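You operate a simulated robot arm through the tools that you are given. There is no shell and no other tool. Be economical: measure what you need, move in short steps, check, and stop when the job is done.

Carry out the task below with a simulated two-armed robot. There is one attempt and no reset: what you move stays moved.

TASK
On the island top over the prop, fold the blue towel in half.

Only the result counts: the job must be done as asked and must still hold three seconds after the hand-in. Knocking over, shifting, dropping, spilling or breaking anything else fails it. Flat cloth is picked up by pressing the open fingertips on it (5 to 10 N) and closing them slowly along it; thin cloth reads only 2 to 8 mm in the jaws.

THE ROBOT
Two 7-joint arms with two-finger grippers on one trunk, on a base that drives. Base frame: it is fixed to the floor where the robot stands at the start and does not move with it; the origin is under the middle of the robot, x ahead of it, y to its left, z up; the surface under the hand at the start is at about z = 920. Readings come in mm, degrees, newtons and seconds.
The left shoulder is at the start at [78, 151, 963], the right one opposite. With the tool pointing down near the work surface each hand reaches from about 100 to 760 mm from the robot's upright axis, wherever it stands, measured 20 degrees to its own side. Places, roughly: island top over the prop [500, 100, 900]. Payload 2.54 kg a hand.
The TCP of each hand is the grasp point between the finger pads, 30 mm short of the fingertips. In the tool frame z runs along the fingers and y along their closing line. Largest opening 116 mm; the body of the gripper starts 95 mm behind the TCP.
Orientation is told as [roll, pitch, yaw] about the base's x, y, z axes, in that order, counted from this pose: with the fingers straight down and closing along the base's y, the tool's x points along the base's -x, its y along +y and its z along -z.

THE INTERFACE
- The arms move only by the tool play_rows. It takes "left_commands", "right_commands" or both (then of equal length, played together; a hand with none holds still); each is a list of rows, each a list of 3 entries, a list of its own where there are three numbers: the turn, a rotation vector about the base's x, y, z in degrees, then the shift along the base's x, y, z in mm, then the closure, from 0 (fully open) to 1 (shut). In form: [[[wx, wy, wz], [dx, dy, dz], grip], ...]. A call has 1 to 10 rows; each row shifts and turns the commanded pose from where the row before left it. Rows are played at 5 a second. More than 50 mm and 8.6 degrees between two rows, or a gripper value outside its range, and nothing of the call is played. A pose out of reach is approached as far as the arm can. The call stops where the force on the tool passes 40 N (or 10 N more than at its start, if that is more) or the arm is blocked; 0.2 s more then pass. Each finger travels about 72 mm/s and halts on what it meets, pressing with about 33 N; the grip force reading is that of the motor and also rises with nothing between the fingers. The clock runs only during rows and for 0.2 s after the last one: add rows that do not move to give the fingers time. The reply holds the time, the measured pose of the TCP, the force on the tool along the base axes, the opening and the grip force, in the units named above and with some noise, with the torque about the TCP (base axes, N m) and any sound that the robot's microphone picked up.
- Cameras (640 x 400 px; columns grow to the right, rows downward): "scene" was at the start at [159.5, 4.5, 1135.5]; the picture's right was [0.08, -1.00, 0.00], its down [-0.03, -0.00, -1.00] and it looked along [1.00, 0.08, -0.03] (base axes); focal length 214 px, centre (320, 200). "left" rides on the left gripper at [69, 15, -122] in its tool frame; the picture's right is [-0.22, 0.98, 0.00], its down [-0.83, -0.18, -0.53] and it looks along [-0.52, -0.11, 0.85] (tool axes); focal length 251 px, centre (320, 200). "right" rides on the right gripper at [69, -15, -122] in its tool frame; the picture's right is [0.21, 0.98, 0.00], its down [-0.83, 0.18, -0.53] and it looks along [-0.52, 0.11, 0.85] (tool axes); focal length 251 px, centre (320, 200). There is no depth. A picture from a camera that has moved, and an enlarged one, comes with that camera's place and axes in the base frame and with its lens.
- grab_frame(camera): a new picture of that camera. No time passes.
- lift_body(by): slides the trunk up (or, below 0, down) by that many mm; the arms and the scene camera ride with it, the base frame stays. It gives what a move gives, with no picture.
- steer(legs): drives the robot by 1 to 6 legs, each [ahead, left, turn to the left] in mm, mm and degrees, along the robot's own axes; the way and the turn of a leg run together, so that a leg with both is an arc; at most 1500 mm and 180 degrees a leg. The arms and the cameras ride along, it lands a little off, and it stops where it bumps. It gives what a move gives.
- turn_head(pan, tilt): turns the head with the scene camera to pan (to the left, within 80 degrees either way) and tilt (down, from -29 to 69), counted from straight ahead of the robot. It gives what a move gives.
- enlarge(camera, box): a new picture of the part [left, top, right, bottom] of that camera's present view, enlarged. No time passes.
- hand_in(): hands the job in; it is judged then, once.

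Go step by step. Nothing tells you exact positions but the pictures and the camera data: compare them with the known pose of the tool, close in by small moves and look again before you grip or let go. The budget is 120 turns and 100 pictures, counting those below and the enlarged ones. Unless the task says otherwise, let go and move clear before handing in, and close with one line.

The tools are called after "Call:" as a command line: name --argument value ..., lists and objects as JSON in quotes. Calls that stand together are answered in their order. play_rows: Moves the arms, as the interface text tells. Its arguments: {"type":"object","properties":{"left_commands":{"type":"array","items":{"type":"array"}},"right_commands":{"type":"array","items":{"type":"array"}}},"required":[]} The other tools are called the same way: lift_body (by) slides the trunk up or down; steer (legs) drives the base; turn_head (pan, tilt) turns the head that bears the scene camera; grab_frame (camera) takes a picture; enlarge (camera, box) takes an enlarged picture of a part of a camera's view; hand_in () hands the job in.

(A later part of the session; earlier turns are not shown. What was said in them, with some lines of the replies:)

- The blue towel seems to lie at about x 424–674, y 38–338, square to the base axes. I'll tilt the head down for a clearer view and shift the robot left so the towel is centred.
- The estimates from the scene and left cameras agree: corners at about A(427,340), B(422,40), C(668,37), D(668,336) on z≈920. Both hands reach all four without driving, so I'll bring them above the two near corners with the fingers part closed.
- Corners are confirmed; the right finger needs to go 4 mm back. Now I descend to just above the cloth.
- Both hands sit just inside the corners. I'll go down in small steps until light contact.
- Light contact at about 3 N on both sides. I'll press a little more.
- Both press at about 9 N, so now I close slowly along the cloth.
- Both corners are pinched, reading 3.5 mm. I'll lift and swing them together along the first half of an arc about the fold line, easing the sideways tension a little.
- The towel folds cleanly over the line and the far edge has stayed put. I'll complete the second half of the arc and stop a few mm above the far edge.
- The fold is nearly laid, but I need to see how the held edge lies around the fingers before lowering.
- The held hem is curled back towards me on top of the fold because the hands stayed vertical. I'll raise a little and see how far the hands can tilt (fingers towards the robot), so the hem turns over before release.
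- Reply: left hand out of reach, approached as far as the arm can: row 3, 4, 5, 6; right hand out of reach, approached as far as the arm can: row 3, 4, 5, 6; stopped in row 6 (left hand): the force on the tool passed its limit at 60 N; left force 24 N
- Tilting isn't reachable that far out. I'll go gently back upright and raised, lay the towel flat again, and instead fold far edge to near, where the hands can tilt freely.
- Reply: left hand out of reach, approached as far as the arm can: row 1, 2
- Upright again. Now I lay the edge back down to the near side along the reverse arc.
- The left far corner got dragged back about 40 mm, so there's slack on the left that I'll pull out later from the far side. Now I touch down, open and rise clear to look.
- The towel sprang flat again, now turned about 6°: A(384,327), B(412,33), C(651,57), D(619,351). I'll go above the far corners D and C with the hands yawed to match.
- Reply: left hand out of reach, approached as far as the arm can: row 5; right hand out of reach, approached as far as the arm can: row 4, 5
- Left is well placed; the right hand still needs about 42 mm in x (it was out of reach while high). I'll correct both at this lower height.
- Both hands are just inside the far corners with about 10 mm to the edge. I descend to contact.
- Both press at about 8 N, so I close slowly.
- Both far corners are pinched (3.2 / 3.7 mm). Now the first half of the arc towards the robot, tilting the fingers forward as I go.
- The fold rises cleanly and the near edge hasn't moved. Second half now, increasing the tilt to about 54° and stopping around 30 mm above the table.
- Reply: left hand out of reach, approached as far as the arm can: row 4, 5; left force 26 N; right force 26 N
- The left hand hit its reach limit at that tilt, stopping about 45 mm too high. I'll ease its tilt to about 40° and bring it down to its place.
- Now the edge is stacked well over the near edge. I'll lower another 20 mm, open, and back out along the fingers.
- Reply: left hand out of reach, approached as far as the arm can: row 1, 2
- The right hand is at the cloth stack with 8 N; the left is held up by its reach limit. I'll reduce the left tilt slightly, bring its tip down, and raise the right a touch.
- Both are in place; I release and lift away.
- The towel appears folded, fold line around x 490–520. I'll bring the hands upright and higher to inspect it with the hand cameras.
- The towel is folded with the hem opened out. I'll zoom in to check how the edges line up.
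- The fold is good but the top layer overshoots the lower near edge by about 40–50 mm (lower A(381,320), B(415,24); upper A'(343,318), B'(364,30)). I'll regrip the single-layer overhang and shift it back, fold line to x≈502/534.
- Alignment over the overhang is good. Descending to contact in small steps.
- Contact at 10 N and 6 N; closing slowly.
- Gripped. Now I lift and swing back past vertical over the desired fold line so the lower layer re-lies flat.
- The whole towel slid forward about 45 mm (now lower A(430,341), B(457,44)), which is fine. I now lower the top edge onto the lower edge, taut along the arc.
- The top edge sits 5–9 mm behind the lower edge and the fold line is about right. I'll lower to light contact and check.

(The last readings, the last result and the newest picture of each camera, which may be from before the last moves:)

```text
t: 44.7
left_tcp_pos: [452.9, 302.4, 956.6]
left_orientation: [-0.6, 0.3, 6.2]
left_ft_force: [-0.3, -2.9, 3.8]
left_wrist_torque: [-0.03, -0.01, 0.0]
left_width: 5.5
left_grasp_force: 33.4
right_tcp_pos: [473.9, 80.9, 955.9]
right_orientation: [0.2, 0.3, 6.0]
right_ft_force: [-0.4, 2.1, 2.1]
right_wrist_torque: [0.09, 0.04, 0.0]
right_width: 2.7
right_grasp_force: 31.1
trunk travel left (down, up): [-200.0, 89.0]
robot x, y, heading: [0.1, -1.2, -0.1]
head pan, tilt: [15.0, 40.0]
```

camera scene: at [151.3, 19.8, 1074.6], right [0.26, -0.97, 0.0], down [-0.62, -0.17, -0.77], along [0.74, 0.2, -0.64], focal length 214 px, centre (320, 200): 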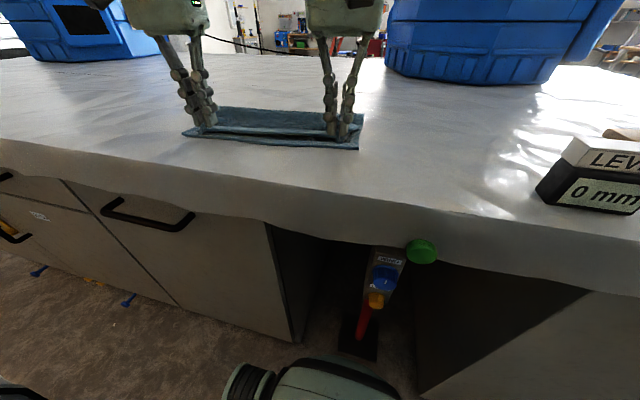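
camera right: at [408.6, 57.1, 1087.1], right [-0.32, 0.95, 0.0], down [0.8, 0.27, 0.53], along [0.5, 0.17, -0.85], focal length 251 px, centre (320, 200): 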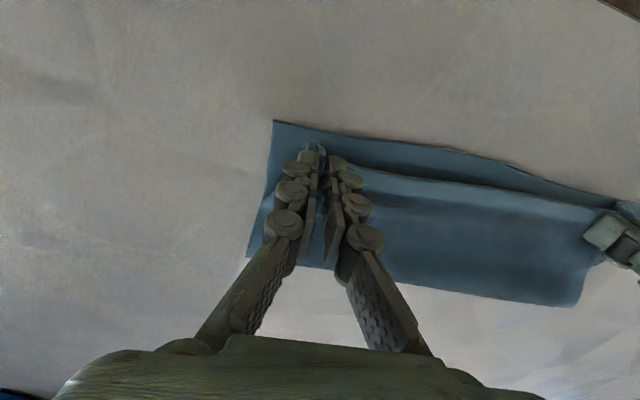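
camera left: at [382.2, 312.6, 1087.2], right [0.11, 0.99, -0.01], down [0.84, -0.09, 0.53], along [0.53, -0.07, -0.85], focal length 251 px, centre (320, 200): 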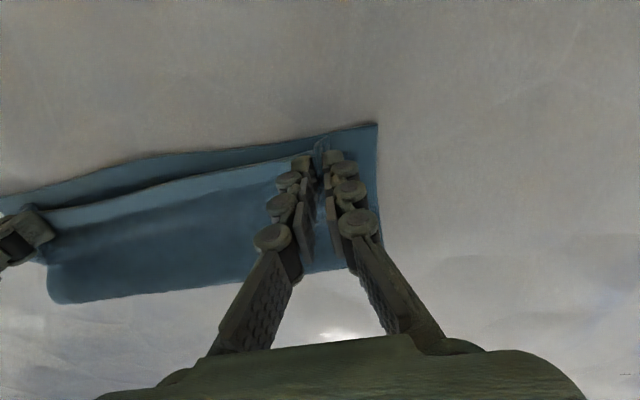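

Light contact on the stack. I open slowly in place, wait, then rise straight up.

Call:
play_rows --left_commands '[[[0, 0, 0], [0, 0, 0], 0.95], [[0, 0, 0], [0, 0, 0], 0.88], [[0, 0, 0], [0, 0, 0], 0.8], [[0, 0, 0], [0, 0, 0], 0.72], [[0, 0, 0], [0, 0, 0], 0.65], [[0, 0, 0], [0, 0, 0], 0.65], [[0, 0, 0], [0, 0, 5], 0.65], [[0, 0, 0], [0, 0, 20], 0.65], [[0, 0, 0], [0, 0, 40], 0.65], [[0, 0, 0], [0, 0, 45], 0.65]]' --right_commands '[[[0, 0, 0], [0, 0, 0], 0.95], [[0, 0, 0], [0, 0, 0], 0.88], [[0, 0, 0], [0, 0, 0], 0.8], [[0, 0, 0], [0, 0, 0], 0.72], [[0, 0, 0], [0, 0, 0], 0.65], [[0, 0, 0], [0, 0, 0], 0.65], [[0, 0, 0], [0, 0, 5], 0.65], [[0, 0, 0], [0, 0, 20], 0.65], [[0, 0, 0], [0, 0, 40], 0.65], [[0, 0, 0], [0, 0, 45], 0.65]]'

Call:
grab_frame --camera "left"

Call:
grab_frame --camera "right"

Call:
enlarge --camera "scene" --box '[130, 70, 400, 190]'

```text
t: 46.9
left_tcp_pos: [453.0, 302.9, 1070.3]
left_orientation: [-0.6, 0.2, 6.2]
left_ft_force: [-0.1, 0.0, 0.0]
left_wrist_torque: [0.02, 0.0, 0.02]
left_width: 40.6
left_grasp_force: 0.0
right_tcp_pos: [474.6, 81.0, 1068.9]
right_orientation: [0.1, 0.1, 6.1]
right_ft_force: [-0.8, 0.2, 0.4]
right_wrist_torque: [0.02, 0.0, 0.01]
right_width: 40.6
right_grasp_force: 0.1
trunk travel left (down, up): [-200.0, 89.0]
robot x, y, heading: [-1.9, 0.2, -0.1]
head pan, tilt: [15.0, 40.0]
```

```text
35 pictures are left
camera left: at [382.3, 312.7, 1192.5], right [0.11, 0.99, -0.01], down [0.84, -0.09, 0.53], along [0.53, -0.07, -0.85], focal length 251 px, centre (320, 200)
```

left: 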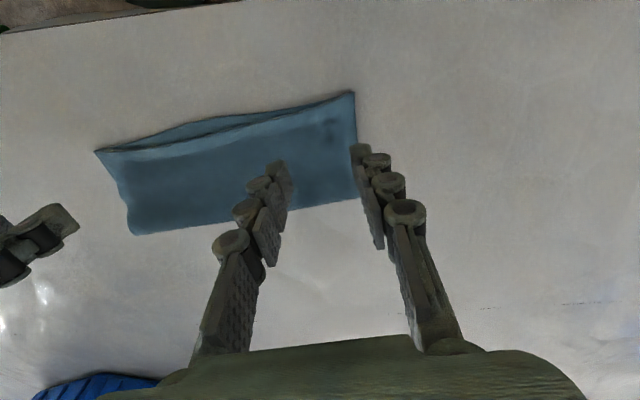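

```text
34 pictures are left
camera right: at [408.0, 57.7, 1190.8], right [-0.32, 0.95, 0.0], down [0.8, 0.27, 0.53], along [0.5, 0.17, -0.85], focal length 251 px, centre (320, 200)
```

right: 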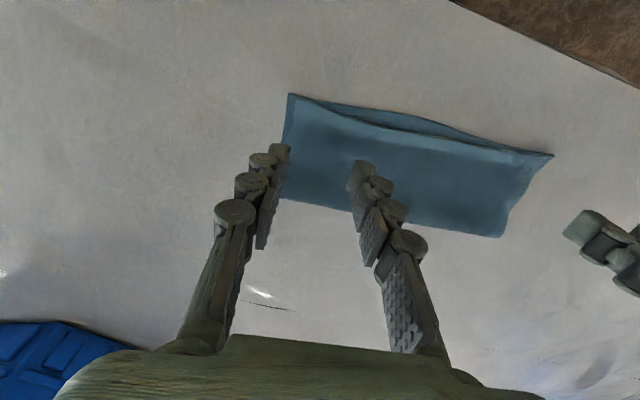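

```text
2.37 times, centred on (265, 130) of scene
camera zoom: at [150.6, 19.6, 1074.6], right [0.26, -0.97, 0.0], down [-0.62, -0.17, -0.77], along [0.74, 0.2, -0.64], focal length 508 px, centre (450, 366)
```

zoom: 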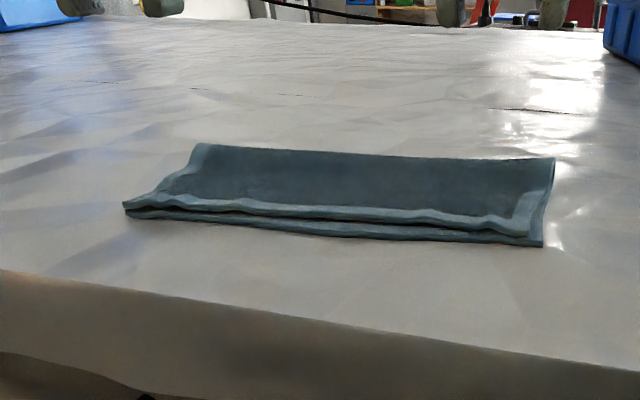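

The corners now coincide, with only a slight bow mid-edge. I'll take one closer look before finishing and move the hands clear.

Call:
play_rows --left_commands '[[[0, 0, 0], [-25, 10, 25], 0.5], [[0, 0, 0], [-25, 10, 25], 0.4], [[0, 0, 0], [-25, 5, 20], 0.4], [[0, 0, 0], [0, 0, 0], 0.4]]' --right_commands '[[[0, 0, 0], [-30, -25, 25], 0.5], [[0, 0, 0], [-30, -25, 25], 0.4], [[0, 0, 0], [-30, -25, 20], 0.4], [[0, 0, 0], [0, 0, 0], 0.4]]'

Call:
enlarge --camera "left" --box '[80, 80, 380, 265]'

Call:
enlarge --camera "right" --box '[280, 80, 580, 265]'

```text
t: 47.9
left_tcp_pos: [380.4, 328.4, 1136.9]
left_orientation: [-0.5, 0.3, 6.2]
left_ft_force: [1.3, -0.1, 0.7]
left_wrist_torque: [0.0, 0.02, 0.0]
left_width: 69.7
left_grasp_force: 0.1
right_tcp_pos: [386.5, 7.2, 1139.3]
right_orientation: [0.2, 0.3, 6.1]
right_ft_force: [0.6, -0.9, 0.2]
right_wrist_torque: [-0.01, 0.01, 0.01]
right_width: 69.6
right_grasp_force: 0.1
trunk travel left (down, up): [-200.0, 89.0]
robot x, y, heading: [-1.3, -3.8, 0.1]
head pan, tilt: [15.0, 40.0]
```

```text
2.13 times, centred on (230, 172) of left
camera zoom: at [310.0, 337.4, 1259.8], right [0.11, 0.99, -0.01], down [0.84, -0.08, 0.53], along [0.53, -0.07, -0.85], focal length 536 px, centre (512, 259)
```

zoom: 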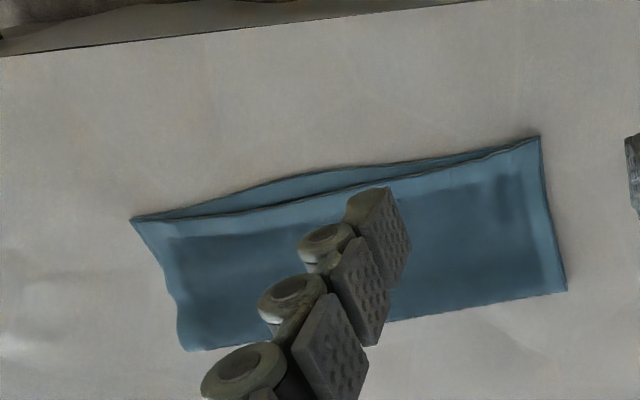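

```text
2.13 times, centred on (430, 172) of right
camera zoom: at [319.4, -15.7, 1261.5], right [-0.32, 0.95, 0.0], down [0.8, 0.27, 0.53], along [0.5, 0.17, -0.85], focal length 536 px, centre (85, 259)
```

zoom: 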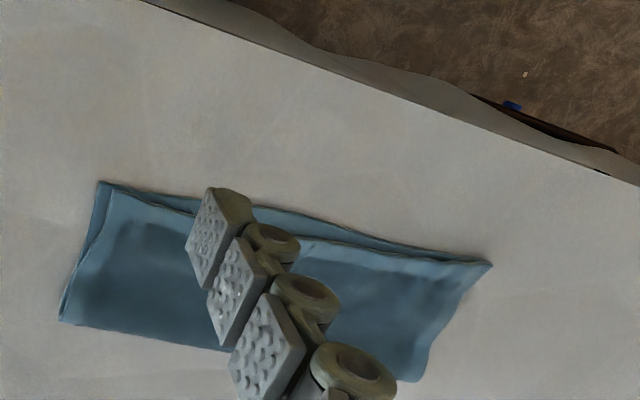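

The towel is folded in half with its corners stacked, only a small bow in mid-edge, and both hands are clear. Nothing else was touched on the top, so I'm handing in.

Call:
hand_in

```text
The job is handed in.
```

I folded the blue towel in half on the island top and handed the job in. The corners line up to within a few millimetres, with a slight bow of roughly 10 mm mid-edge. It took two regrips, and the towel now lies a little forward of its starting place and turned about 6°. Both hands are clear, and the pictures show nothing else on the top moved.
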